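You operate a simulated robot arm through the tools that you are given. There is no shell and no other tool.

You run a simulated robot arm. Do the job below in one go: nothing can be reset, and whatever is moved stays where it is left.

## Task
Replace the fan box's shim: draw it out, then push home the one matching the gap shown.
Fine: loosen the foot knob first and tighten it last. Where these are worked on the way, their far stop is far enough and under half their travel is too little: foot knob.
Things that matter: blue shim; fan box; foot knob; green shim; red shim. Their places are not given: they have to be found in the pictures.

The check looks at the end state, three seconds after you hand in, the way a careful person would. Anything else that was tipped, shoved, dropped, spilled or broken makes it a failure.

## Robot
A 7-joint arm with a three-finger gripper, fixed in place. Base frame: the origin is at the foot of the arm, x ahead of it, y to its left, z up; the work surface is at about z = 750. Units: mm, degrees, N and s.
Its first joint turns from -166.0 to 166.0 degrees. Payload 2.69 kg.
Tool frame: the origin (TCP) lies between the finger pads and is the grasp point; the fingertips stand 30 mm ahead of it; z points along the fingers, y is the line along which they close. The gripper opens to 128 mm. The gripper's body begins 117 mm behind the TCP.
Orientation is told as [roll, pitch, yaw] about the base's x, y, z axes, in that order, counted from this pose: with the fingers straight down and closing along the base's y, the tool's x points along the base's -x, its y along +y and its z along -z.

## Interface
- The arm moves only by the tool play_rows. Its argument "deltas" is a list that holds one entry, the list of rows, each a list of 7 numbers: the finger opening in m, from 0 to 0.128, then the shift along the tool's x, y, z in m, then the turn, a rotation vector about the tool's x, y, z in degrees. In form: [[[claw, tx, ty, tz, wx, wy, wz], ...]]. A call has 1 to 20 rows; each row is the pose to reach, as a shift and turn from the pose commanded when the call began, along the tool's axes at that moment. A row lasts 0.2 s, in which the tool goes at most 50 mm and 8.6 degrees; a call with a longer step from one row to the next is refused whole, and so is a gripper value outside its range. A pose out of reach is approached as far as the arm can. The call stops where the force on the tool passes 40 N (or 10 N more than at its start, if that is more) or the arm is blocked; 0.2 s more then pass. The fingers move at their own pace and stop on an object; they squeeze with about 22 N. The grip force told is the motor's: it shows also when the fingers shut on nothing. Time passes only in rows, and 0.2 s behind the last, so rows that repeat a pose let the fingers close. The reply holds the time, the measured pose of the TCP, the force on the tool along the base axes, the opening and the grip force, in the units named above and with some noise, with the torque about the TCP (base axes, N m) and any sound that the robot's microphone picked up.
- Cameras (640 x 400 px; columns grow to the right, rows downward): "scene" is fixed at [401, -497.1, 1472.3]; the picture's right is [0.65, -0.76, 0.00], its down [-0.46, -0.39, -0.79] and it looks along [0.61, 0.51, -0.61] (base axes); focal length 324 px, centre (320, 200). "wrist" rides on the gripper at [58, 54, -131] in the tool frame; the picture's right is [-0.68, 0.74, 0.00], its down [-0.62, -0.57, -0.55] and it looks along [-0.40, -0.37, 0.84] (tool axes); focal length 234 px, centre (320, 200).
- capture(camera): a new picture of that camera. The clock stands still meanwhile.
- lift_body(by): slides the trunk up (or, below 0, down) by that many mm; the arm rides with it, the base frame stays. It gives what a move gives, with no picture.
- point_at(camera, pixels): for up to 12 pixels [column, row] of the newest picture of that camera ("zoom" is the newest enlarged one), the place [x, y, z] in the base frame of the surface seen there, good to about 3 mm. The clock stands still meanwhile.
- close_up(camera, box): a new picture of the part [left, top, right, bottom] of that camera's present view, enlarged. The clock stands still meanwhile.
- sign_off(): hands the job in; it is judged then, once.

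Unless the task says otherwise, let go and move clear before handing in.

The tools are called as a command line: name --argument value ..., lists and objects as JSON in quotes. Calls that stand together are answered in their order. play_rows: Moves the arm, as the interface text tells. Its arguments: {"type":"object","properties":{"deltas":{"type":"array"}},"required":["deltas"]} The other tools are called the same way: lift_body (by) slides the trunk up or down; capture (camera) takes a picture; point_at (camera, pixels) gives the place of the surface under pixels of a picture; close_up (camera, box) takes an enlarged picture of a part of a camera's view; sign_off () hands the job in.

At the start:

```text
clock: 0.0
ee_pos: [695.5, 59.3, 1113.2]
orientation: [0.1, 0.0, 0.1]
force: [0.4, -0.1, -1.1]
moment: [-0.03, 0.01, 0.02]
finger_gap: 128.0
grip_force: 0.0
trunk travel left (down, up): [-150.0, 200.0]
```

scene: 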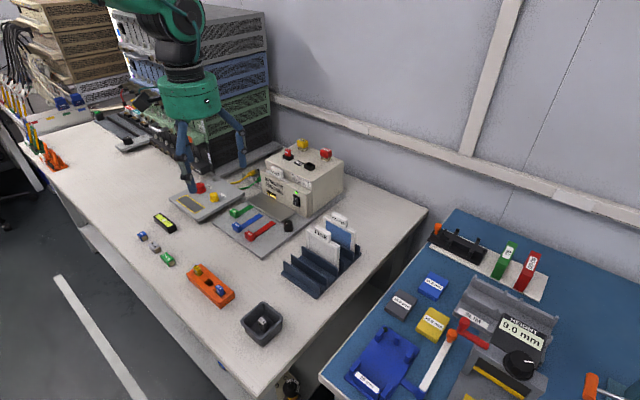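
wrist: 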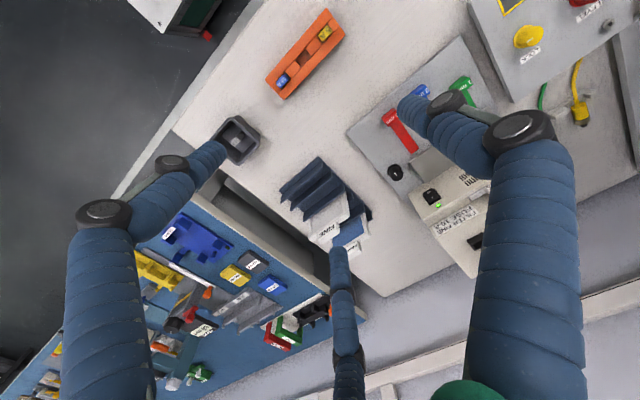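

The scene picture shows a fan box around (300,180) with coloured shims on a gray plate around (250,225) and a dark knob near (288,225). I'll take close-ups to read details.

close_up --camera "scene" --box '[210, 130, 370, 260]'

close_up --camera "wrist" --box '[340, 20, 560, 280]'

close_up --camera "scene" --box '[340, 200, 640, 400]'

```text
3.08 times, centred on (290, 195) of scene
```

zoom: 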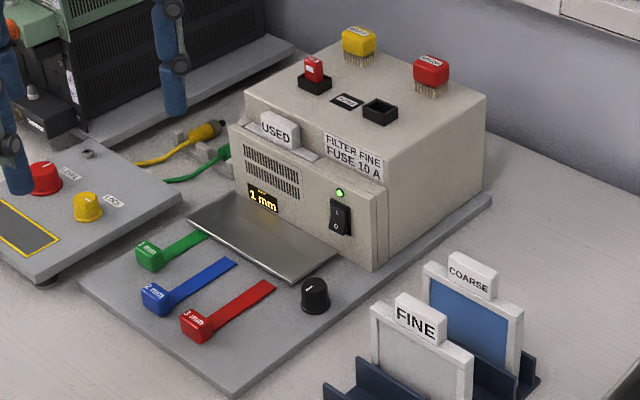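

```text
1.54 times, centred on (450, 150) of wrist
```

zoom: 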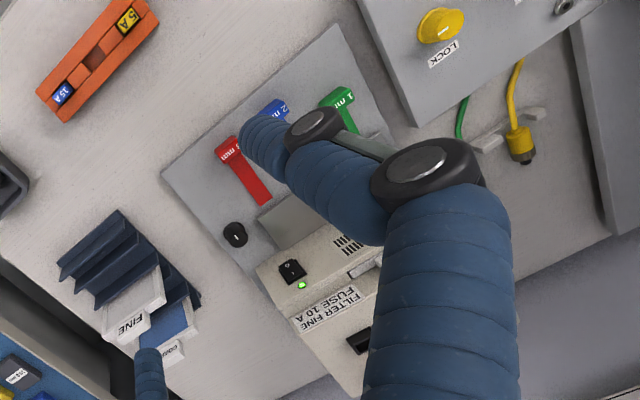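

```text
2.00 times, centred on (490, 300) of scene
```

zoom: 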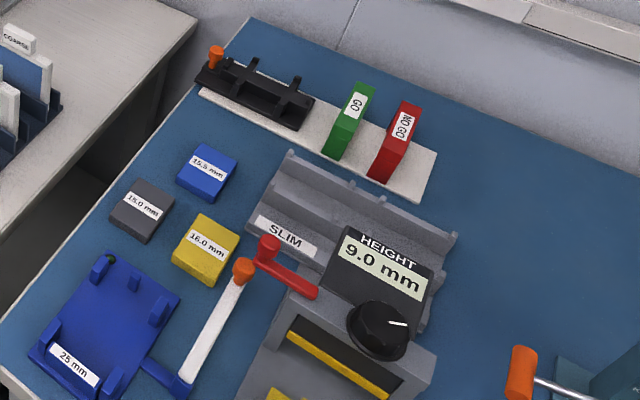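

The box's display near zoom pixel (262,198) seems to read "1 mm", and three shims (1 green, 2 blue, 3 red) lie before a metal plate. I'll zoom further on the display, the shims and the knob.

close_up --camera "scene" --box '[255, 160, 315, 200]'

close_up --camera "scene" --box '[225, 185, 305, 245]'

close_up --camera "scene" --box '[270, 200, 310, 240]'

```text
10.00 times, centred on (285, 180) of scene
```

zoom: 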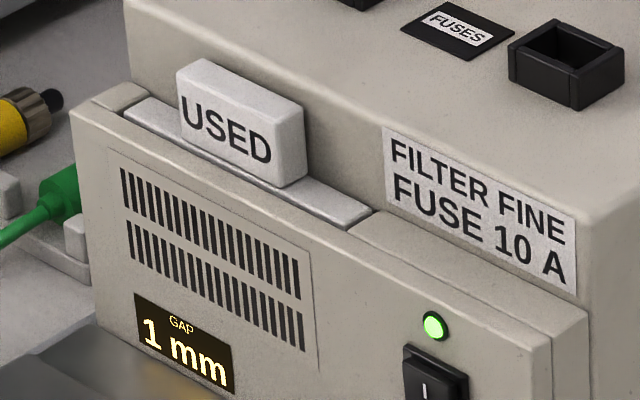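

```text
6.67 times, centred on (265, 215) of scene
```

zoom: 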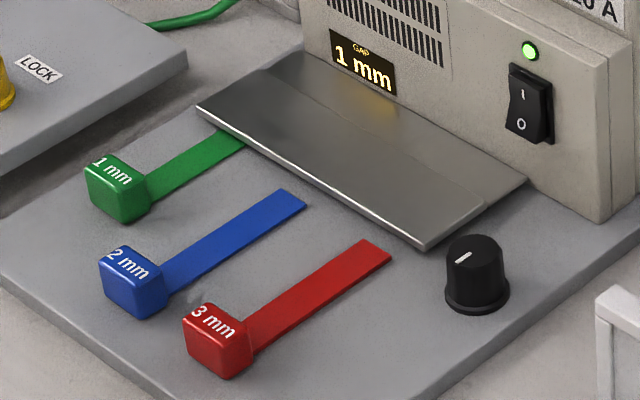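

```text
10.00 times, centred on (290, 220) of scene
```

zoom: 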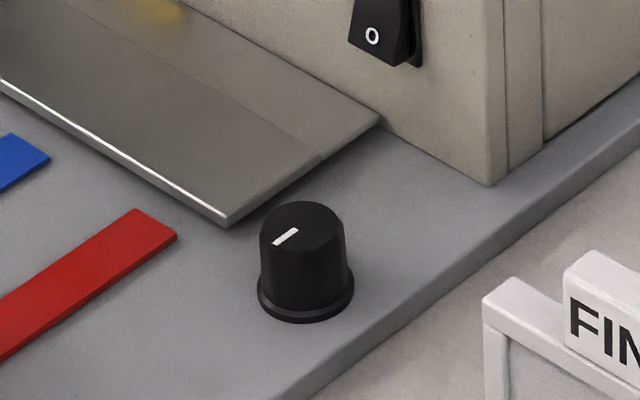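

The gap display reads "GAP 1 mm", and the green 1 mm shim's strip seems to vanish under the metal plate at zoom (240,140). I'll measure the geometry of shims, plate and knob.

close_up --camera "scene" --box '[225, 185, 305, 245]'

```text
6.67 times, centred on (265, 215) of scene
```

zoom: 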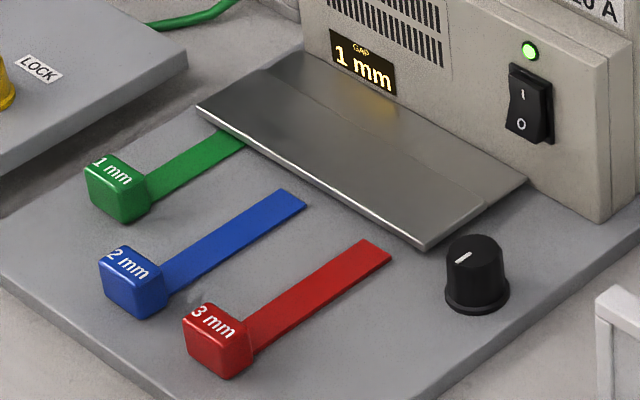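

point_at --camera "zoom" --pixels '[[113, 170], [128, 265], [212, 322], [150, 190], [236, 140], [168, 280], [290, 198], [250, 340], [375, 250], [475, 245], [200, 108], [425, 246]]'

point_at --camera "zoom" --pixels '[[520, 182], [270, 72], [310, 120], [300, 50], [600, 220], [120, 212], [132, 310], [215, 370], [475, 310], [320, 290], [480, 205], [300, 220]]'

```text
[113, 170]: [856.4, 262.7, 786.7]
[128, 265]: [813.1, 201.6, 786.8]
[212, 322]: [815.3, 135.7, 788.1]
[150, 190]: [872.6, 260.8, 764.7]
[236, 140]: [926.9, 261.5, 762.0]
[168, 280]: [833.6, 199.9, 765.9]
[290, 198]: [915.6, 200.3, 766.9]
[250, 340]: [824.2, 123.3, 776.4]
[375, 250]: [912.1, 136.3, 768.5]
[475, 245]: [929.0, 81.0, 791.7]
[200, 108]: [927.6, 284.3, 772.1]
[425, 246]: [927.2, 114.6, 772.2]
```

```text
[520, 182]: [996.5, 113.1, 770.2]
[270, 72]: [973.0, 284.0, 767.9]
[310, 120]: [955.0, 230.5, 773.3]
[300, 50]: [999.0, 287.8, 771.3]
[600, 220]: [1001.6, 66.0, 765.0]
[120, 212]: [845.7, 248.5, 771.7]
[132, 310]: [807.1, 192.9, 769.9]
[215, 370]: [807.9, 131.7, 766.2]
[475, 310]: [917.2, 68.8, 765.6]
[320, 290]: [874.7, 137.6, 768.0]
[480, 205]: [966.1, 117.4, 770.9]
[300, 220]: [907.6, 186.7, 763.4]
```

The green handle (zoom 113,170) sits at x≈856, about 43 mm ahead of blue and red (x≈814), so the green 1 mm shim is the one inserted under the foot plate (front edge x≈927). Next I measure surrounding obstacles: the LOCK box edge, the fine/coarse rack, the fan box top.

point_at --camera "zoom" --pixels '[[187, 52], [100, 105], [10, 155], [100, 150], [10, 70], [635, 300], [45, 250], [10, 260], [150, 30], [60, 200], [440, 265], [505, 270]]'

capture --camera "scene"

```text
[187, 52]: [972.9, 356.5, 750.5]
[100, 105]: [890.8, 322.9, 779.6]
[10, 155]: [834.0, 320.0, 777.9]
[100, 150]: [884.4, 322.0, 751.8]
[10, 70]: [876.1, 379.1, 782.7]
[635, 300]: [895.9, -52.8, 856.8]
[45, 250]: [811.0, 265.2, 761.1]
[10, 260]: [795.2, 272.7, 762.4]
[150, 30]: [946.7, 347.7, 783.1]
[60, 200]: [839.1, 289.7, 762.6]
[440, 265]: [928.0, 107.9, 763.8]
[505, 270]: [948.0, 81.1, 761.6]
```

```text
taken
```

scene: 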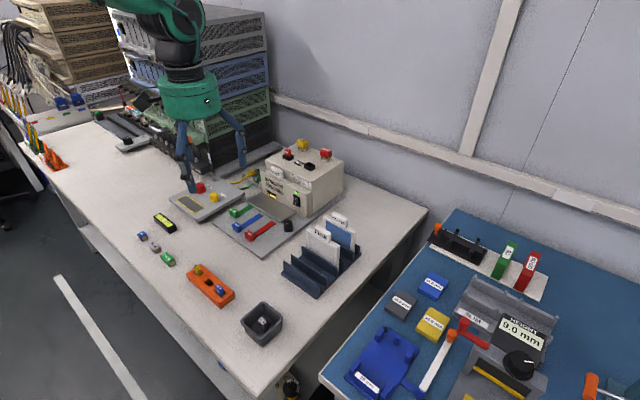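

point_at --camera "scene" --pixels '[[322, 240], [338, 222], [300, 165], [345, 232], [310, 262], [290, 165], [322, 205], [337, 248], [355, 248], [265, 182], [345, 180], [290, 224]]'

close_up --camera "scene" --box '[260, 190, 380, 300]'

```text
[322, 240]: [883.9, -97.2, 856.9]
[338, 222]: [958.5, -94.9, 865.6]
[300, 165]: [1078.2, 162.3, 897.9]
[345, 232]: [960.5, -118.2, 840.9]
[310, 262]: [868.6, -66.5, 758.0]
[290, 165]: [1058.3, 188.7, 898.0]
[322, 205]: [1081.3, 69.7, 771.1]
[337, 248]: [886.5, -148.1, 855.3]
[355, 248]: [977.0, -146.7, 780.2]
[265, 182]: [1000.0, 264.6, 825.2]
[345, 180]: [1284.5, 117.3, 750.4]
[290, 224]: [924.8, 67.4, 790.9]
```

```text
3.64 times, centred on (320, 245) of scene
```

zoom: 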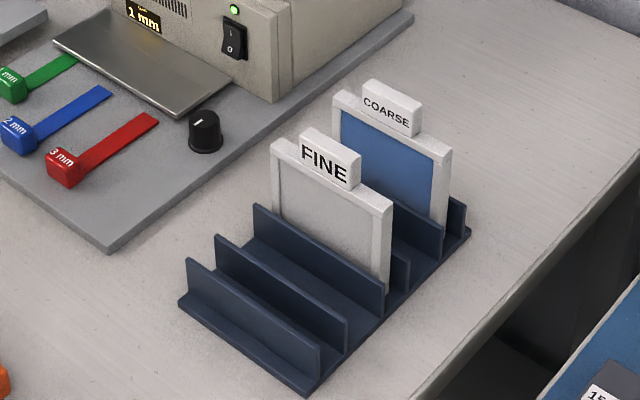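

The rack's filters stay at y<-50 (top z≈866), clear of the knob near (925,73). I'll measure the knob's rim more precisely in a close-up.

close_up --camera "scene" --box '[270, 205, 310, 240]'

```text
11.43 times, centred on (290, 222) of scene
```

zoom: 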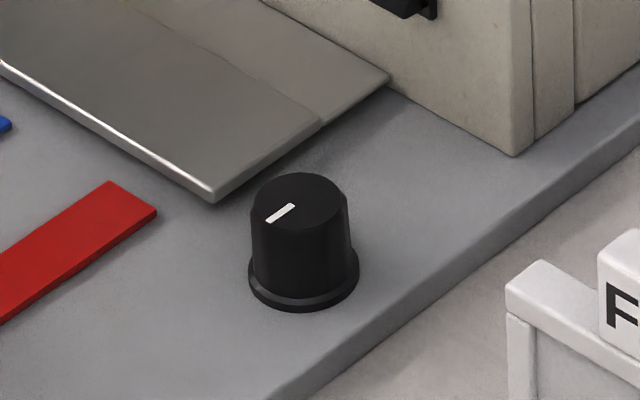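

point_at --camera "zoom" --pixels '[[300, 200], [256, 200], [340, 200], [300, 177], [300, 224], [268, 218], [294, 206], [252, 285], [356, 285], [304, 309], [215, 198], [320, 124]]'

```text
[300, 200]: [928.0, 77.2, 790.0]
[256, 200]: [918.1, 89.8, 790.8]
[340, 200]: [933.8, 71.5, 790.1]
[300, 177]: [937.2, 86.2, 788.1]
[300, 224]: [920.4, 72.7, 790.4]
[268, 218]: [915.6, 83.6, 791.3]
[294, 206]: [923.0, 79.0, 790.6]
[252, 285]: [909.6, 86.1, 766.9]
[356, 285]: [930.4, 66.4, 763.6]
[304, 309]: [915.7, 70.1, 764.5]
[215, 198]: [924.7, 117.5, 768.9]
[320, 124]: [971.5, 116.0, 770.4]
```

The knob's centre is about (927.5, 79.5), top z≈790, and its mark points to −x. I'll move the tool above the knob at z≈900 with the fingers partly open.

play_rows --deltas '[[[0.1, -0.03, 0.0025, 0.02, 0, 0, 0], [0.08, -0.06, 0.005, 0.045, 0, 0, 0], [0.06, -0.09, 0.0075, 0.07, 0, 0, 0], [0.05, -0.12, 0.01, 0.1, 0, 0, 0], [0.044, -0.15, 0.0125, 0.13, 0, 0, 0], [0.044, -0.18, 0.015, 0.16, 0, 0, 0], [0.044, -0.21, 0.0175, 0.19, 0, 0, 0], [0.044, -0.232, 0.0202, 0.213, 0, 0, 0], [0.044, -0.232, 0.0202, 0.213, 0, 0, 0]]]'

capture --camera "wrist"

capture --camera "scene"

```text
clock: 2.0
ee_pos: [927.5, 78.8, 899.4]
orientation: [-0.1, 0.1, 0.0]
force: [0.4, 0.3, -1.5]
moment: [-0.01, 0.06, 0.03]
finger_gap: 44.0
grip_force: 0.1
trunk travel left (down, up): [-150.0, 200.0]
```

```text
taken
```

wrist: 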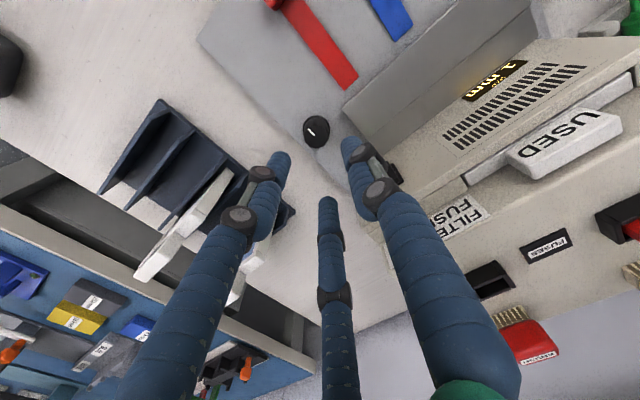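

```text
taken
```

scene: 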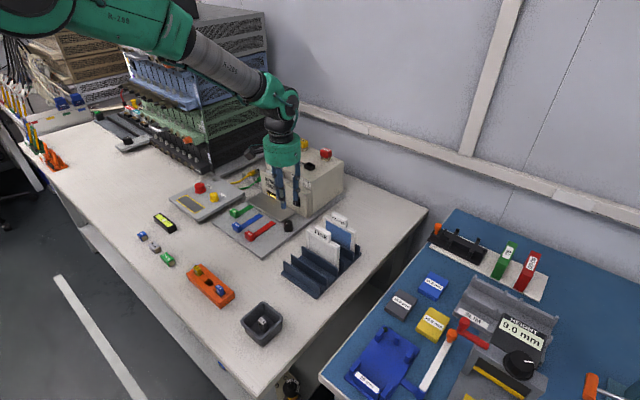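

The tool is above the knob, and the wrist picture shows three finger shapes with tips near (283,155), (350,140) and (325,200). I'll look closer at the gripper's geometry before descending.

close_up --camera "scene" --box '[240, 120, 340, 240]'

close_up --camera "wrist" --box '[220, 80, 420, 280]'

```text
3.33 times, centred on (290, 180) of scene
```

zoom: 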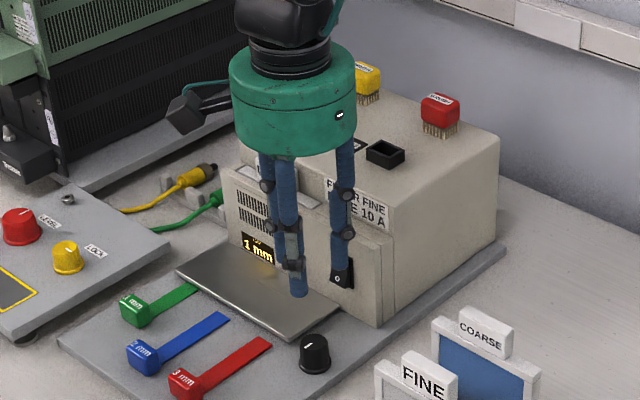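

```text
2.00 times, centred on (320, 180) of wrist
```

zoom: 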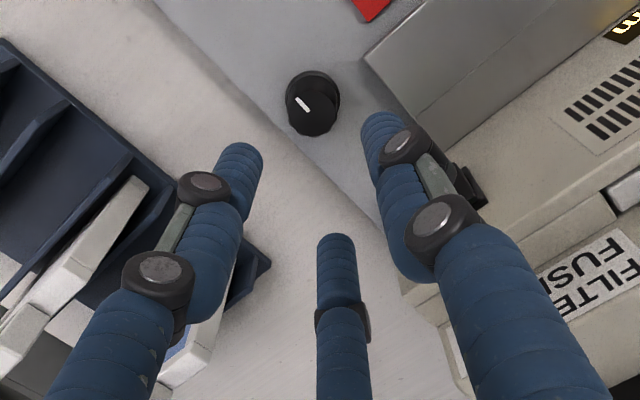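

I'll measure where each fingertip is, to know how the three visible fingers map onto the stated two-finger geometry.

point_at --camera "zoom" --pixels '[[240, 155], [380, 125], [336, 245], [205, 187], [405, 145], [340, 320], [315, 105], [300, 100], [230, 170], [390, 180], [336, 270], [350, 380]]'

```text
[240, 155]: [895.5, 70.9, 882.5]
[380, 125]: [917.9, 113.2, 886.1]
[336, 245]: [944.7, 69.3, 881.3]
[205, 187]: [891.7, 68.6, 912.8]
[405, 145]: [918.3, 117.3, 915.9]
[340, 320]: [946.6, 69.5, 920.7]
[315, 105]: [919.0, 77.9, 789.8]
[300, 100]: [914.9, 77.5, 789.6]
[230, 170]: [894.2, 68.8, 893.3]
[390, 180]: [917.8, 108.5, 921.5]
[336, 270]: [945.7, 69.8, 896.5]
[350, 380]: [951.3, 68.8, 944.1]
```

Thumb at about (+y side, x centre) and two fingers on the −y side at x±25 are visible. I'll zoom on the knob from the wrist for a precise centre.

close_up --camera "wrist" --box '[295, 105, 345, 155]'

```text
8.00 times, centred on (320, 130) of wrist
```

zoom: 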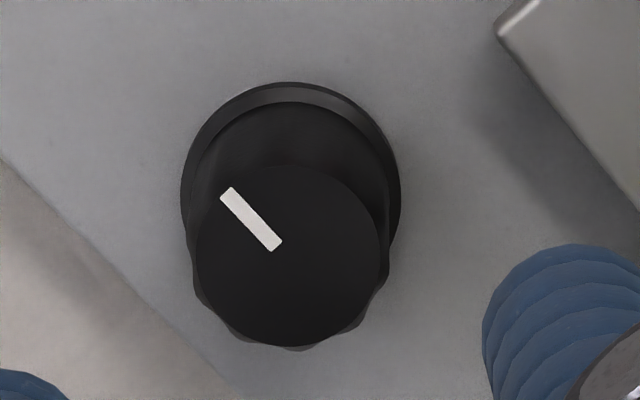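

point_at --camera "zoom" --pixels '[[288, 255], [205, 255], [372, 255], [288, 180], [288, 335], [230, 195], [275, 243], [190, 195], [395, 195], [290, 86]]'

```text
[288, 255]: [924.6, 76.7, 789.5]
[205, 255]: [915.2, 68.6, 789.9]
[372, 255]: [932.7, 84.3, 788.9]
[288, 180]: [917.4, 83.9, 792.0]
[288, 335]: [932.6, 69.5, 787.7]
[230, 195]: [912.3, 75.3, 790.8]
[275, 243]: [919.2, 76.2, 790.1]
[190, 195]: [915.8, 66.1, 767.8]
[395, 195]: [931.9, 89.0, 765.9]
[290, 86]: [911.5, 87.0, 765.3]
```

The wrist close-up puts the knob's centre at about (924.7, 77) with its mark toward −x. I'll centre over it and pre-turn the wrist clockwise (+80° about tool z) so there is room to turn counter-clockwise.

play_rows --deltas '[[[0.044, 0.0025, -0.0022, 0, 0, 0, 8], [0.044, 0.0025, -0.0022, 0, 0, 0, 16], [0.044, 0.0025, -0.0022, 0, 0, 0, 24], [0.044, 0.0025, -0.0022, 0, 0, 0, 32], [0.044, 0.0025, -0.0022, 0, 0, 0, 40], [0.044, 0.0025, -0.0022, 0, 0, 0, 48], [0.044, 0.0025, -0.0022, 0, 0, 0, 56], [0.044, 0.0025, -0.0022, 0, 0, 0, 64], [0.044, 0.0025, -0.0022, 0, 0, 0, 72], [0.044, 0.0025, -0.0022, 0, 0, 0, 80], [0.044, 0.0025, -0.0022, 0, 0, 0, 80]]]'

capture --camera "wrist"

close_up --camera "scene" --box '[220, 100, 360, 250]'

```text
clock: 4.4
ee_pos: [923.5, 77.4, 901.2]
orientation: [0.0, 0.0, -80.1]
force: [-0.6, -0.2, 0.0]
moment: [-0.04, 0.01, -0.02]
finger_gap: 44.3
grip_force: 0.1
trunk travel left (down, up): [-150.0, 200.0]
```

```text
taken
```

wrist: 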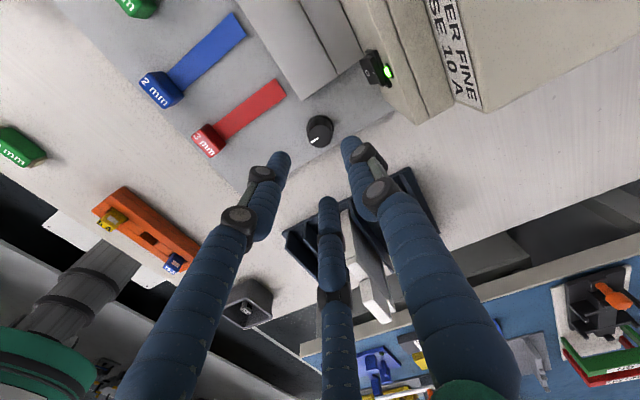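

```text
2.67 times, centred on (290, 175) of scene
```

zoom: 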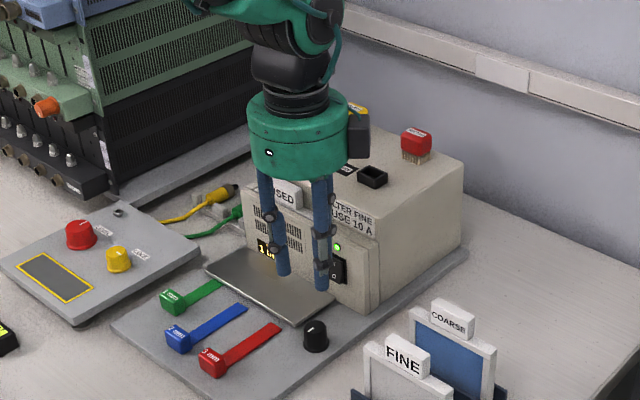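

The wrist is at yaw −80 over the knob at (923.5, 77.4). I'll check the knob's centre once more from this new viewpoint before descending.

close_up --camera "wrist" --box '[295, 105, 345, 155]'

point_at --camera "zoom" --pixels '[[288, 255], [205, 255], [372, 255], [288, 180], [288, 335]]'

```text
8.00 times, centred on (320, 130) of wrist
```

zoom: 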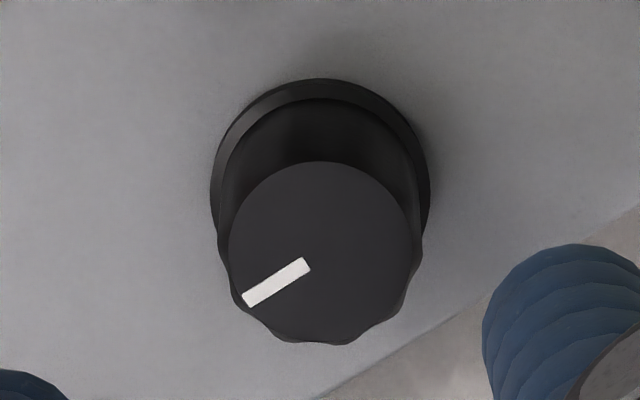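

```text
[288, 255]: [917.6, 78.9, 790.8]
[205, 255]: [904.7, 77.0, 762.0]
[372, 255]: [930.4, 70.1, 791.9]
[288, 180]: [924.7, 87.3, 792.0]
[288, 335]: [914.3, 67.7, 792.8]
```

The knob's centre from both views averages (923.8, 76.3), within about 1 mm of the tool. I'll descend to TCP z≈803 and close the fingers on the knob.

play_rows --deltas '[[[0.044, 0.0008, 0, 0.03, 0, 0, 0], [0.044, 0.0008, 0, 0.06, 0, 0, 0], [0.044, 0.0008, 0, 0.08, 0, 0, 0], [0.044, 0.0008, 0, 0.09, 0, 0, 0], [0.044, 0.0008, 0, 0.098, 0, 0, 0], [0.044, 0.0008, 0, 0.098, 0, 0, 0]]]'

close_up --camera "scene" --box '[240, 150, 340, 250]'

```text
clock: 5.8
ee_pos: [925.4, 78.2, 804.1]
orientation: [0.0, 0.0, -80.1]
force: [0.2, -1.1, -0.6]
moment: [0.0, -0.01, 0.0]
finger_gap: 44.1
grip_force: 0.1
trunk travel left (down, up): [-150.0, 200.0]
```

```text
4.00 times, centred on (290, 200) of scene
```

zoom: 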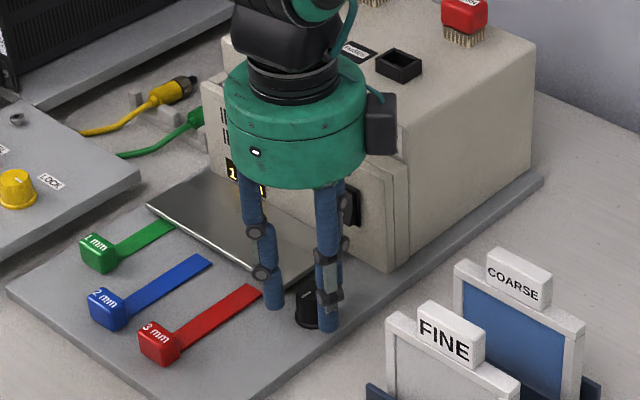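

Contact-free at z≈804 with the fingers around the knob. Closing now.

play_rows --deltas '[[[0.03, 0, 0, 0, 0, 0, 0], [0.022, 0, 0, 0, 0, 0, 0], [0.015, 0, 0, 0, 0, 0, 0], [0.01, 0, 0, 0, 0, 0, 0], [0.01, 0, 0, 0, 0, 0, 0]]]'

close_up --camera "scene" --box '[240, 150, 340, 250]'

```text
clock: 7.0
ee_pos: [924.8, 76.0, 803.1]
orientation: [0.0, 0.0, -80.0]
force: [2.9, -13.5, -1.4]
moment: [-0.44, -0.2, 0.02]
finger_gap: 27.0
grip_force: 44.9
trunk travel left (down, up): [-150.0, 200.0]
```

```text
4.00 times, centred on (290, 200) of scene
```

zoom: 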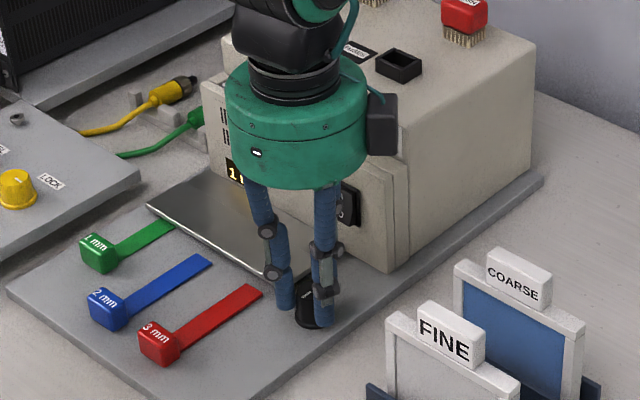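

The fingers hold the knob (gap 27 mm), with a −13.5 N side force in y showing the tool is about 2 mm too far to +y. I'll shift 2 mm toward −y, then start turning counter-clockwise.

play_rows --deltas '[[[0.01, -0.001, 0, 0, 0, 0, 0], [0.01, -0.002, 0, 0, 0, 0, 0], [0.01, -0.002, 0, 0, 0, 0, 0]]]'

```text
clock: 7.8
ee_pos: [924.3, 76.4, 803.4]
orientation: [-0.1, 0.1, -80.0]
force: [-0.2, 2.1, -0.5]
moment: [0.23, 0.07, 0.01]
finger_gap: 27.1
grip_force: 45.2
trunk travel left (down, up): [-150.0, 200.0]
```

Side force is gone (2.1 N). Now turning counter-clockwise (−z about the tool) by 40° and watching the torque.

play_rows --deltas '[[[0.01, 0, 0, 0, 0, 0, -6], [0.01, 0, 0, 0, 0, 0, -12], [0.01, 0, 0, 0, 0, 0, -18], [0.01, 0, 0, 0, 0, 0, -24], [0.01, 0, 0, 0, 0, 0, -30], [0.01, 0, 0, 0, 0, 0, -36], [0.01, 0, 0, 0, 0, 0, -40]]]'

close_up --camera "scene" --box '[240, 150, 340, 250]'

```text
clock: 9.4
ee_pos: [925.1, 77.2, 802.7]
orientation: [-0.1, 0.1, -39.9]
force: [-5.5, 15.4, 6.0]
moment: [0.49, 0.19, 0.0]
finger_gap: 27.2
grip_force: 44.9
trunk travel left (down, up): [-150.0, 200.0]
```

```text
4.00 times, centred on (290, 200) of scene
```

zoom: 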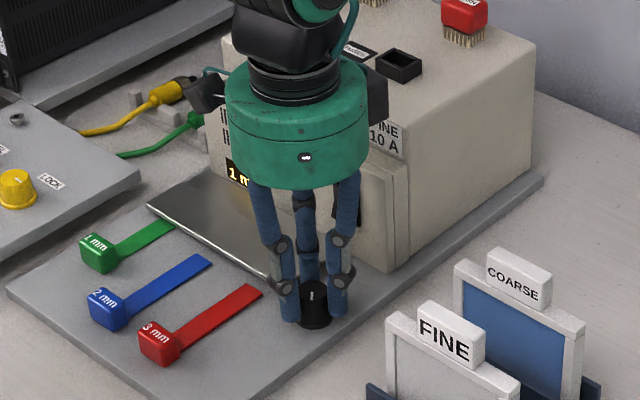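

The side force grew to +15 N in y as it turned; I'll zoom to see whether the knob's mark moved.

close_up --camera "scene" --box '[275, 210, 305, 235]'

capture --camera "wrist"

```text
16.00 times, centred on (290, 222) of scene
```

zoom: 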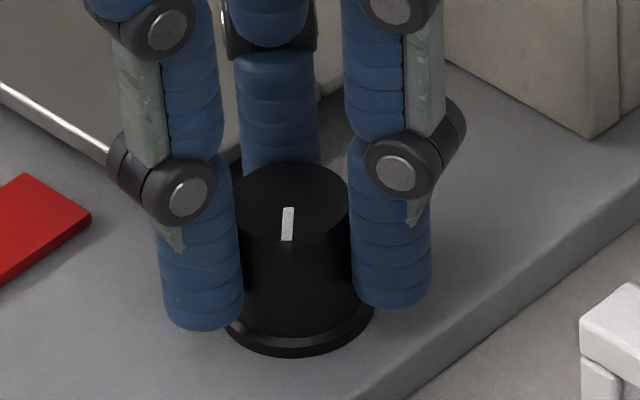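

```text
taken
```

wrist: 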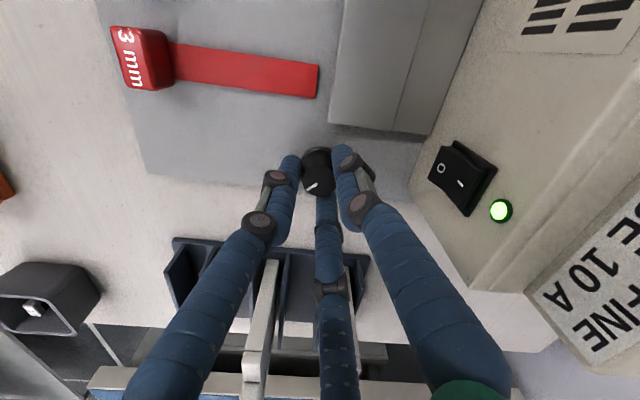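

The knob turns with the hand: its mark moved from −x by 40° counter-clockwise. I'll relieve the side force with a small shift and turn another 40°.

play_rows --deltas '[[[0.01, 0.00176, 0.001, 0, 0, 0, 0], [0.01, 0.0021, 0.001, 0, 0, 0, -6], [0.01, 0.0024, 0.0009, 0, 0, 0, -12], [0.01, 0.0027, 0.0009, 0, 0, 0, -18], [0.01, 0.003, 0.0008, 0, 0, 0, -24], [0.01, 0.0033, 0.0008, 0, 0, 0, -30], [0.01, 0.0035, 0.0007, 0, 0, 0, -36], [0.01, 0.00374, 0.00065, 0, 0, 0, -40]]]'

close_up --camera "scene" --box '[260, 180, 310, 240]'

```text
clock: 11.3
ee_pos: [924.3, 75.7, 803.1]
orientation: [0.0, -0.3, 0.0]
force: [8.4, -1.7, -6.1]
moment: [-0.76, -0.04, 0.01]
finger_gap: 27.4
grip_force: 45.1
trunk travel left (down, up): [-150.0, 200.0]
stopped in row 8: the force on the tool passed its limit at 40 N (the readings are from after the stop); the commanded pose is now the measured one
```

```text
6.67 times, centred on (285, 210) of scene
```

zoom: 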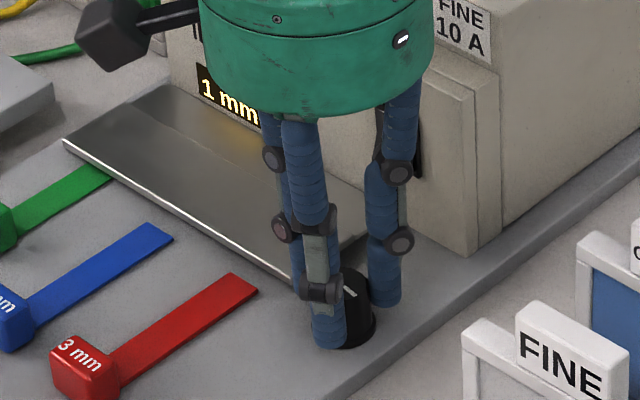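

The tool stopped on side force at yaw 0 (my shift was wrong); it now rests at (924.3, 75.7) with only ~8 N. The mark has followed to about 80°. I'll go on turning in smaller steps with no shift.

play_rows --deltas '[[[0.01, 0, 0, 0, 0, 0, -5], [0.01, 0, 0, 0, 0, 0, -10], [0.01, 0, 0, 0, 0, 0, -15], [0.01, 0, 0, 0, 0, 0, -20]]]'

close_up --camera "scene" --box '[260, 180, 310, 240]'

```text
clock: 12.3
ee_pos: [924.1, 77.0, 802.9]
orientation: [-0.1, -0.1, 19.9]
force: [13.2, -9.4, -10.1]
moment: [-0.27, -0.28, 0.02]
finger_gap: 27.0
grip_force: 45.0
trunk travel left (down, up): [-150.0, 200.0]
```

```text
6.67 times, centred on (285, 210) of scene
```

zoom: 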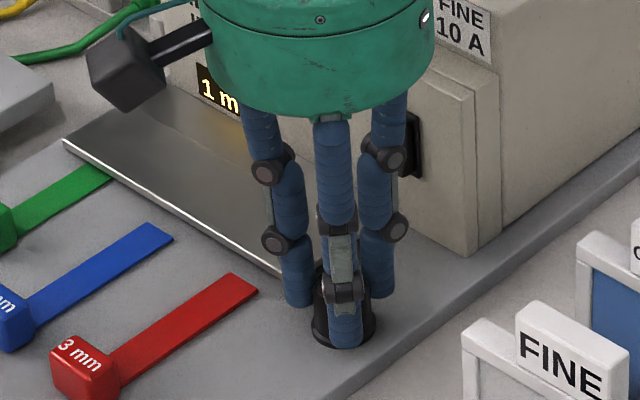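

Side force is (13,−9) N at yaw +20, torque small, so the knob still turns freely. I'll shift with the force a little and turn 20° more.

play_rows --deltas '[[[0.01, -0.0008, -0.0012, 0, 0, 0, 0], [0.01, -0.0008, -0.0012, 0, 0, 0, -5], [0.01, -0.0008, -0.0012, 0, 0, 0, -10], [0.01, -0.0008, -0.0012, 0, 0, 0, -15], [0.01, -0.0008, -0.0012, 0, 0, 0, -20]]]'

capture --camera "wrist"

```text
clock: 13.5
ee_pos: [924.3, 75.8, 802.2]
orientation: [-0.1, 0.1, 40.0]
force: [-0.1, -1.9, -8.2]
moment: [-0.01, 0.07, -0.01]
finger_gap: 27.0
grip_force: 44.9
trunk travel left (down, up): [-150.0, 200.0]
```

```text
taken
```

wrist: 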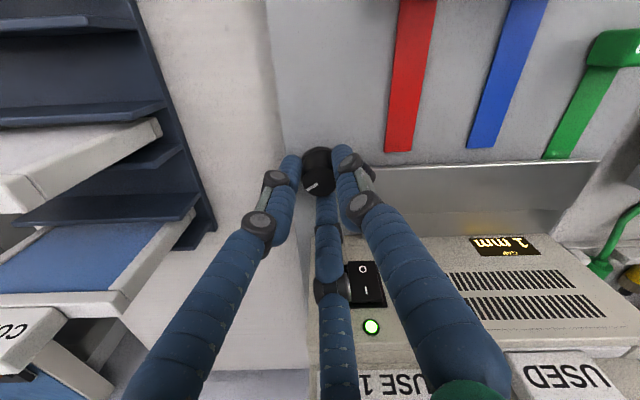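

The mark stays fixed relative to the hand, so the knob has turned 120° counter-clockwise, and forces are near zero. I'll continue another 20° twice.

play_rows --deltas '[[[0.01, 0, 0, 0, 0, 0, -5], [0.01, 0, 0, 0, 0, 0, -10], [0.01, 0, 0, 0, 0, 0, -15], [0.01, 0, 0, 0, 0, 0, -20], [0.01, 0, 0, 0, 0, 0, -25]]]'

close_up --camera "wrist" --box '[280, 120, 360, 220]'

```text
clock: 14.7
ee_pos: [924.8, 76.4, 802.6]
orientation: [-0.1, 0.1, 65.1]
force: [-2.3, 2.7, -10.5]
moment: [0.14, 0.27, 0.0]
finger_gap: 27.1
grip_force: 44.8
trunk travel left (down, up): [-150.0, 200.0]
```

```text
4.00 times, centred on (320, 170) of wrist
```

zoom: 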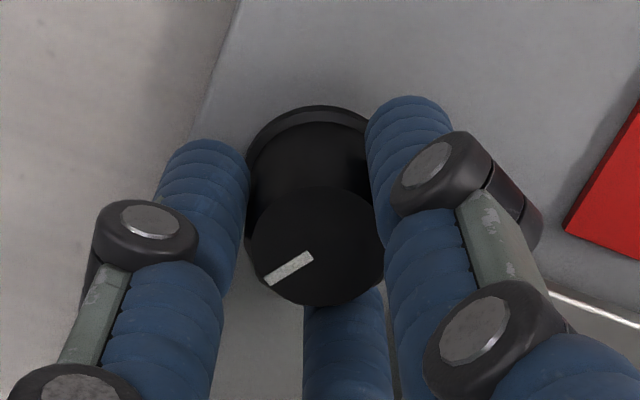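

Still turning with the hand (145° so far) at low force. I'll continue another 30°.

play_rows --deltas '[[[0.01, 0, 0, 0, 0, 0, -5], [0.01, 0, 0, 0, 0, 0, -10], [0.01, 0, 0, 0, 0, 0, -15], [0.01, 0, 0, 0, 0, 0, -20], [0.01, 0, 0, 0, 0, 0, -25], [0.01, 0, 0, 0, 0, 0, -30]]]'

close_up --camera "wrist" --box '[280, 120, 360, 220]'

close_up --camera "scene" --box '[220, 100, 360, 250]'

```text
clock: 16.1
ee_pos: [924.9, 76.3, 803.8]
orientation: [-0.2, 0.1, 95.1]
force: [-4.4, 3.2, -11.0]
moment: [0.13, 0.34, 0.0]
finger_gap: 27.1
grip_force: 44.2
trunk travel left (down, up): [-150.0, 200.0]
```

```text
4.00 times, centred on (320, 170) of wrist
```

zoom: 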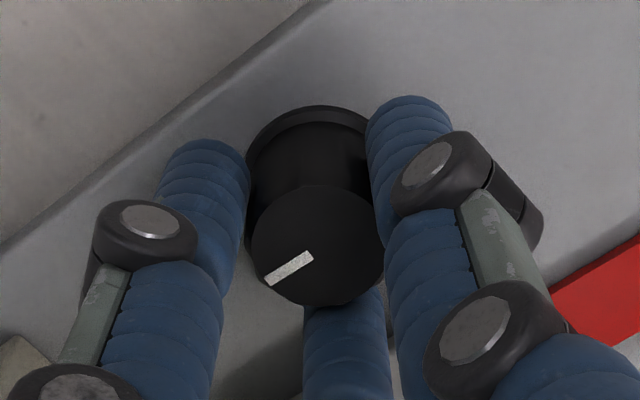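

```text
2.67 times, centred on (290, 175) of scene
```

zoom: 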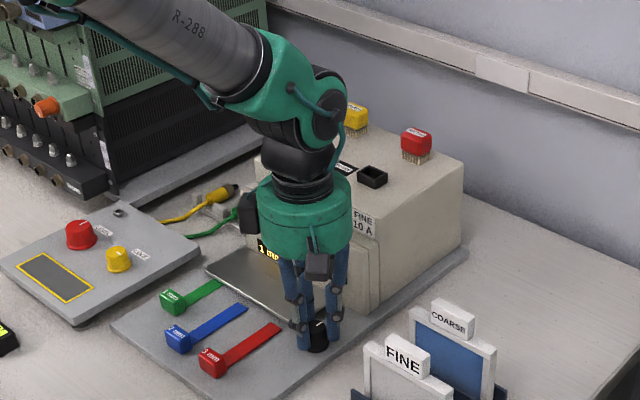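

175° turned with no stop yet and the mark still moves with the hand. Continue further.

play_rows --deltas '[[[0.01, 0, 0, 0, 0, 0, -6], [0.01, 0, 0, 0, 0, 0, -12], [0.01, 0, 0, 0, 0, 0, -18], [0.01, 0, 0, 0, 0, 0, -24], [0.01, 0, 0, 0, 0, 0, -30], [0.01, 0, 0, 0, 0, 0, -36], [0.01, 0, 0, 0, 0, 0, -42]]]'

close_up --camera "wrist" --box '[280, 120, 360, 220]'

```text
clock: 17.7
ee_pos: [924.6, 77.2, 804.4]
orientation: [-0.1, 0.2, 137.1]
force: [-8.1, 2.0, -3.6]
moment: [0.06, 0.26, -0.47]
finger_gap: 27.1
grip_force: 45.0
trunk travel left (down, up): [-150.0, 200.0]
```

```text
4.00 times, centred on (320, 170) of wrist
```

zoom: 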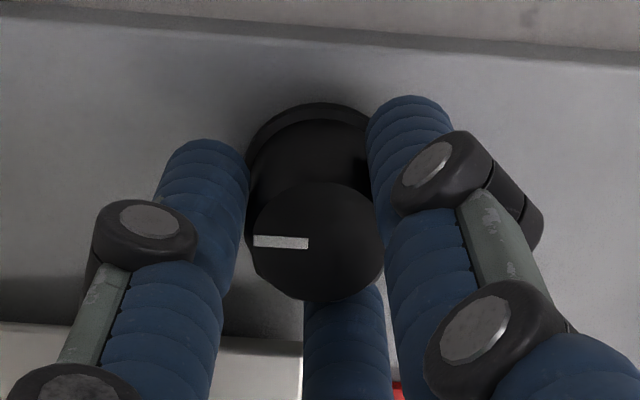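

Torque jumped to −0.47 N·m and the mark slipped relative to the hand: the knob is at its counter-clockwise stop. I'll open and rise straight up.

play_rows --deltas '[[[0.044, 0, 0, 0, 0, 0, 0], [0.044, 0, 0, 0, 0, 0, 0], [0.044, 0, 0, -0.01, 0, 0, 0], [0.044, 0, 0, -0.03, 0, 0, 0], [0.044, 0, 0, -0.07, 0, 0, 0], [0.044, 0, 0, -0.11, 0, 0, 0], [0.044, 0, 0, -0.15, 0, 0, 0]]]'

close_up --camera "scene" --box '[225, 165, 315, 245]'

```text
clock: 19.3
ee_pos: [923.5, 77.2, 954.8]
orientation: [-0.2, 0.2, 136.9]
force: [-0.1, 0.1, 0.2]
moment: [0.03, -0.03, 0.01]
finger_gap: 44.1
grip_force: 0.0
trunk travel left (down, up): [-150.0, 200.0]
```

```text
5.00 times, centred on (270, 205) of scene
```

zoom: 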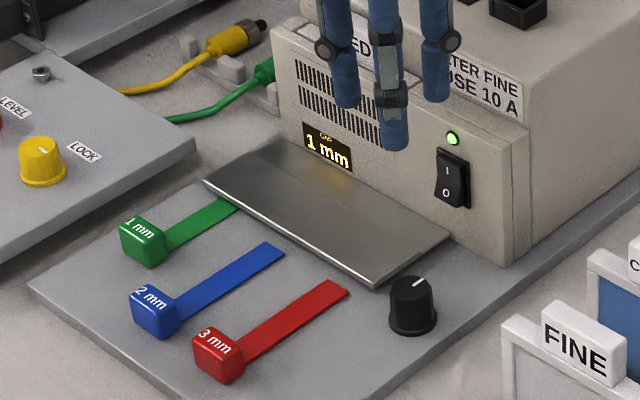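

The knob's mark now points about +x (zoom 417,283), roughly 185–190° turned; the display still says 1 mm. I'll turn the wrist back to yaw 0 while moving above the green handle.

play_rows --deltas '[[[0.05, -0.0103, -0.0052, 0, 0, 0, 8.06], [0.05, -0.0206, -0.0105, 0, 0, 0, 16.1], [0.05, -0.031, -0.0157, 0, 0, 0, 24.2], [0.05, -0.0413, -0.021, 0, 0, 0, 32.2], [0.05, -0.0516, -0.0262, 0, 0, 0, 40.3], [0.05, -0.0619, -0.0315, 0, 0, 0, 48.4], [0.05, -0.0723, -0.0367, 0, 0, 0, 56.4], [0.05, -0.0826, -0.042, 0, 0, 0, 64.5], [0.05, -0.0929, -0.0472, 0, 0, 0, 72.5], [0.05, -0.1032, -0.0525, 0, 0, 0, 80.6], [0.05, -0.1136, -0.0577, 0, 0, 0, 88.6], [0.05, -0.1239, -0.063, 0, 0, 0, 96.7], [0.05, -0.1342, -0.0682, 0, 0, 0, 104.8], [0.05, -0.1445, -0.0735, 0, 0, 0, 112.8], [0.05, -0.1549, -0.0787, 0, 0, 0, 120.9], [0.05, -0.1652, -0.084, 0, 0, 0, 128.9], [0.05, -0.1755, -0.0892, 0, 0, 0, 137.0], [0.05, -0.1755, -0.0892, 0, 0, 0, 137.0]]]'

capture --camera "wrist"

close_up --camera "scene" --box '[200, 120, 320, 250]'

```text
clock: 23.1
ee_pos: [855.9, 262.5, 953.8]
orientation: [0.0, -0.2, -0.3]
force: [0.3, 0.3, 0.2]
moment: [0.0, -0.02, 0.02]
finger_gap: 50.4
grip_force: 0.1
trunk travel left (down, up): [-150.0, 200.0]
```

```text
taken
```

wrist: 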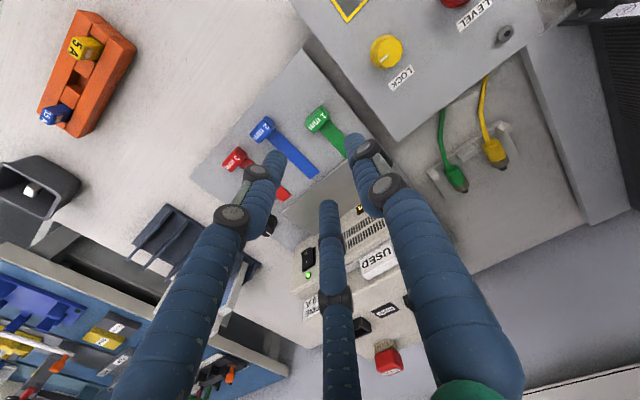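

```text
3.08 times, centred on (260, 185) of scene
```

zoom: 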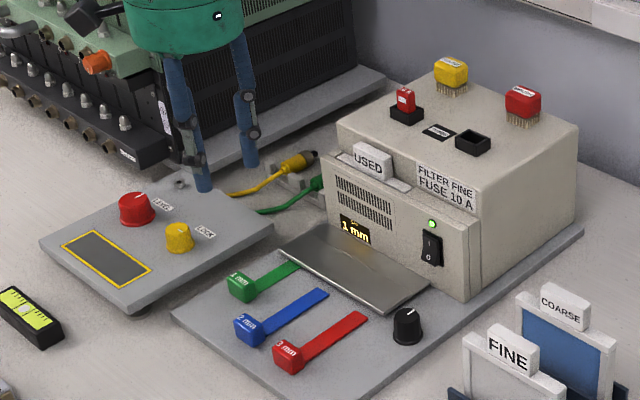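

Tool is at (855.9, 262.5, 954) with the green handle visible near wrist pixel (317,120). I'll zoom in there and measure the handles and strips precisely.

close_up --camera "wrist" --box '[220, 90, 380, 220]'

```text
3.08 times, centred on (300, 155) of wrist
```

zoom: 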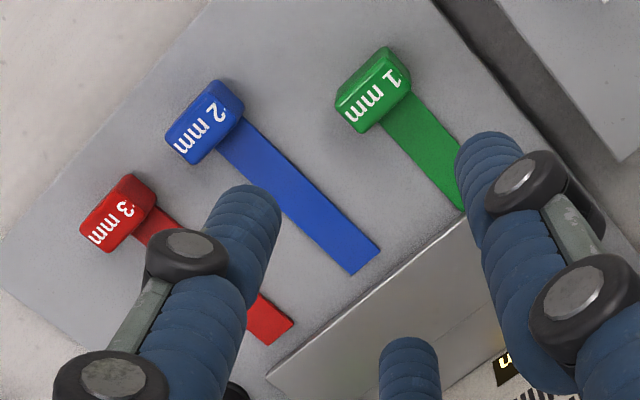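

point_at --camera "zoom" --pixels '[[375, 88], [345, 118], [400, 65], [385, 55], [410, 90], [362, 130], [338, 100], [205, 125], [170, 140], [240, 110], [185, 160], [215, 85]]'

point_at --camera "zoom" --pixels '[[385, 122], [412, 95], [430, 150], [445, 190], [462, 210], [218, 148], [243, 122], [350, 272], [380, 245], [300, 205], [430, 270], [270, 378]]'

```text
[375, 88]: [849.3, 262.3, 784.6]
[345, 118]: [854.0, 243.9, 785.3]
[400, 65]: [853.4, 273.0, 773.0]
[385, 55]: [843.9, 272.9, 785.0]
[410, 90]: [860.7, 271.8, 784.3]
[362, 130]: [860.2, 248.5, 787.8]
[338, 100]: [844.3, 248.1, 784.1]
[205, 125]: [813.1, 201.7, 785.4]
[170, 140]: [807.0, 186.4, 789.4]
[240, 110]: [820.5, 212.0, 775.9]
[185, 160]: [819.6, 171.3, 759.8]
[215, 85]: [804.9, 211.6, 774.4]
```

```text
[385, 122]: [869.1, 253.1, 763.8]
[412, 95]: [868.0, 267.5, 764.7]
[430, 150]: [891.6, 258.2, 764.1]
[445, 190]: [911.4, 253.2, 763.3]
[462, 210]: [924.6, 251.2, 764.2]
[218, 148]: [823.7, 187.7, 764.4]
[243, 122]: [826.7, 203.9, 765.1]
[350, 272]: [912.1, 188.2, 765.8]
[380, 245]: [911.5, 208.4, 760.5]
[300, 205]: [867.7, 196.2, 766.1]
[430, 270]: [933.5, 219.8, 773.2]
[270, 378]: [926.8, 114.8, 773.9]
```

Green handle spans x 843–863, y 247–273 (centre 852.5, 260), top z 785, its strip running under the plate (front edge x≈927). I'll descend over it.

play_rows --deltas '[[[0.05, 0.0034, -0.0025, 0.04, 0, 0, 0], [0.05, 0.0034, -0.0025, 0.08, 0, 0, 0], [0.05, 0.0034, -0.0025, 0.12, 0, 0, 0], [0.05, 0.0034, -0.0025, 0.14, 0, 0, 0], [0.05, 0.0034, -0.0025, 0.15, 0, 0, 0], [0.05, 0.0034, -0.0025, 0.156, 0, 0, 0], [0.05, 0.0034, -0.0025, 0.156, 0, 0, 0]]]'

close_up --camera "scene" --box '[200, 150, 300, 250]'

close_up --camera "wrist" --box '[270, 110, 370, 220]'

```text
clock: 24.7
ee_pos: [854.0, 259.8, 797.7]
orientation: [0.0, -0.2, -0.1]
force: [0.9, 0.3, -0.4]
moment: [0.03, 0.01, -0.01]
finger_gap: 49.9
grip_force: 0.1
trunk travel left (down, up): [-150.0, 200.0]
```

```text
4.00 times, centred on (250, 200) of scene
```

zoom: 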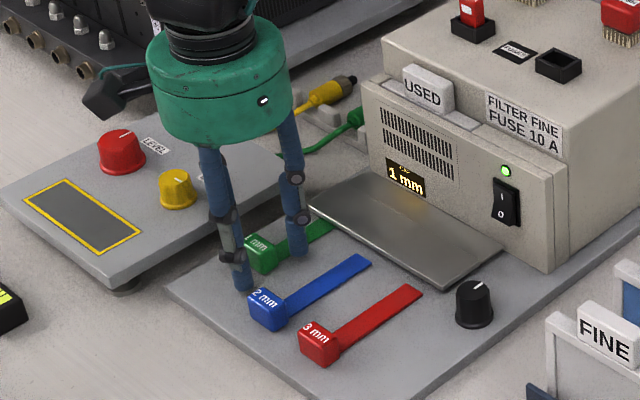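

```text
3.64 times, centred on (320, 165) of wrist
```

zoom: 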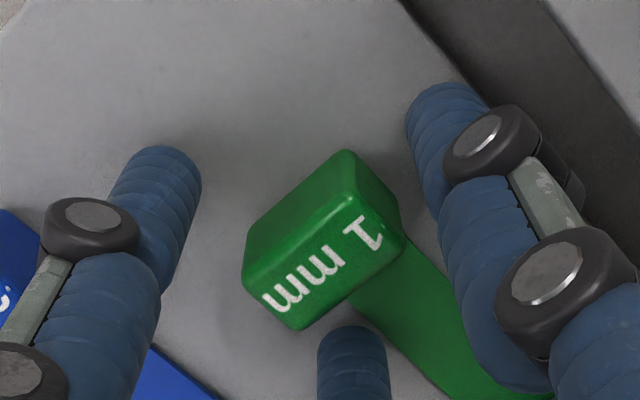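

The fingers straddle the green handle with no contact. Closing the grip now.

play_rows --deltas '[[[0.04, 0, 0, 0, 0, 0, 0], [0.03, 0, 0, 0, 0, 0, 0], [0.022, 0, 0, 0, 0, 0, 0], [0.015, 0, 0, 0, 0, 0, 0], [0.015, 0, 0, 0, 0, 0, 0]]]'

close_up --camera "wrist" --box '[270, 110, 370, 220]'

```text
clock: 25.9
ee_pos: [854.3, 259.8, 796.3]
orientation: [0.0, -0.2, -0.2]
force: [-0.4, 18.6, -3.2]
moment: [0.52, -0.02, 0.02]
finger_gap: 27.6
grip_force: 9.9
trunk travel left (down, up): [-150.0, 200.0]
```

```text
3.64 times, centred on (320, 165) of wrist
```

zoom: 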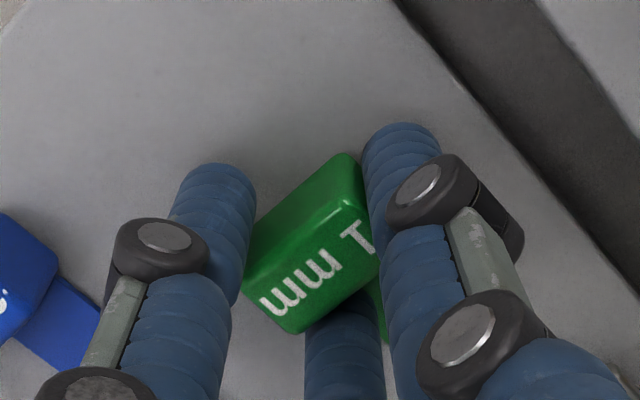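

A +18.6 N y-force with low grip force shows only the +y finger touching: the handle's centre is about 2 mm further to +y. I'll shift +2 mm while closing.

play_rows --deltas '[[[0.015, 0, 0.001, 0, 0, 0, 0], [0.015, 0, 0.002, 0, 0, 0, 0], [0.01, 0, 0.002, 0, 0, 0, 0], [0.01, 0, 0.002, 0, 0, 0, 0]]]'

```text
clock: 26.9
ee_pos: [853.7, 264.2, 796.5]
orientation: [-0.1, -0.2, 0.1]
force: [0.4, 26.9, -8.5]
moment: [0.84, 0.05, 0.14]
finger_gap: 22.0
grip_force: 44.9
trunk travel left (down, up): [-150.0, 200.0]
```

Now gripped (gap 22 mm, grip 45 N) but the handle pulls the tool to +y with 27 N. I'll relieve by shifting +3 mm in y.

play_rows --deltas '[[[0.01, 0, 0.001, 0, 0, 0, 0], [0.01, 0, 0.002, 0, 0, 0, 0], [0.01, 0, 0.003, 0, 0, 0, 0], [0.01, 0, 0.003, 0, 0, 0, 0]]]'

close_up --camera "wrist" --box '[270, 110, 370, 220]'

close_up --camera "scene" --box '[200, 150, 300, 250]'

```text
clock: 27.9
ee_pos: [853.9, 263.1, 796.4]
orientation: [-0.1, -0.1, 0.0]
force: [0.7, 1.0, -10.1]
moment: [-0.03, 0.04, 0.0]
finger_gap: 21.7
grip_force: 44.8
trunk travel left (down, up): [-150.0, 200.0]
```

```text
3.64 times, centred on (320, 165) of wrist
```

zoom: 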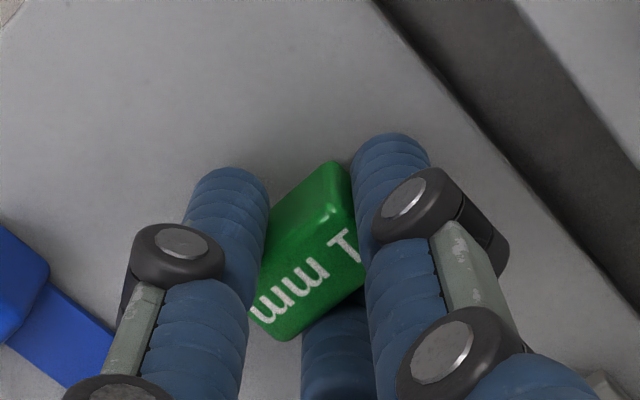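

```text
4.00 times, centred on (250, 200) of scene
```

zoom: 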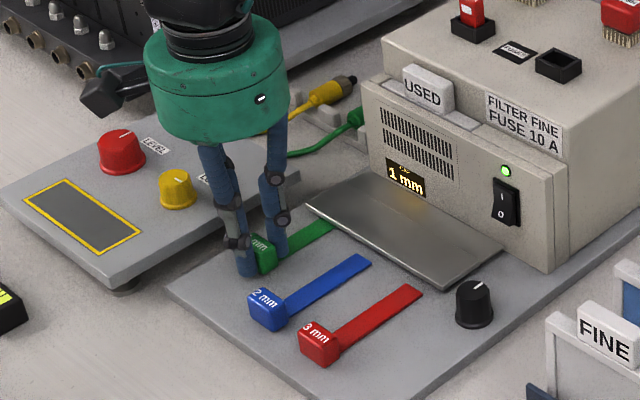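

Force is relieved; the handle's true centre is y≈263 and it's held firmly. I'll ease down 1 mm and draw the green shim out toward −x by 15 mm first, watching the force.

play_rows --deltas '[[[0.01, 0, 0, 0.0012, 0, 0, 0], [0.01, 0.003, 0, 0.0012, 0, 0, 0], [0.01, 0.006, 0, 0.0012, 0, 0, 0], [0.01, 0.009, 0, 0.0012, 0, 0, 0], [0.01, 0.012, 0, 0.0012, 0, 0, 0], [0.01, 0.015, 0, 0.0012, 0, 0, 0]]]'

close_up --camera "scene" --box '[200, 150, 300, 250]'

```text
clock: 29.3
ee_pos: [838.5, 263.2, 795.9]
orientation: [0.0, -0.3, 0.0]
force: [-0.5, -17.2, 0.6]
moment: [-0.49, 0.02, -0.01]
finger_gap: 21.6
grip_force: 44.8
trunk travel left (down, up): [-150.0, 200.0]
```

```text
4.00 times, centred on (250, 200) of scene
```

zoom: 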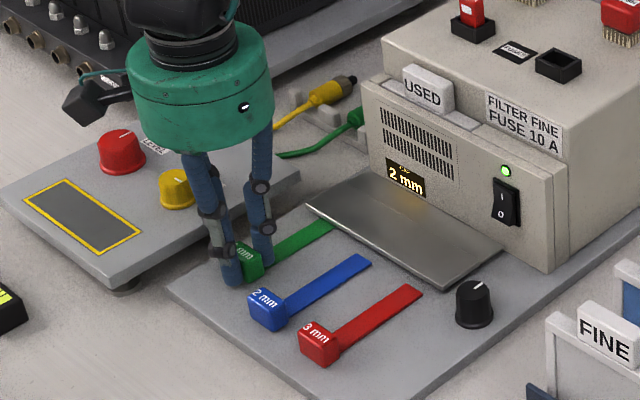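

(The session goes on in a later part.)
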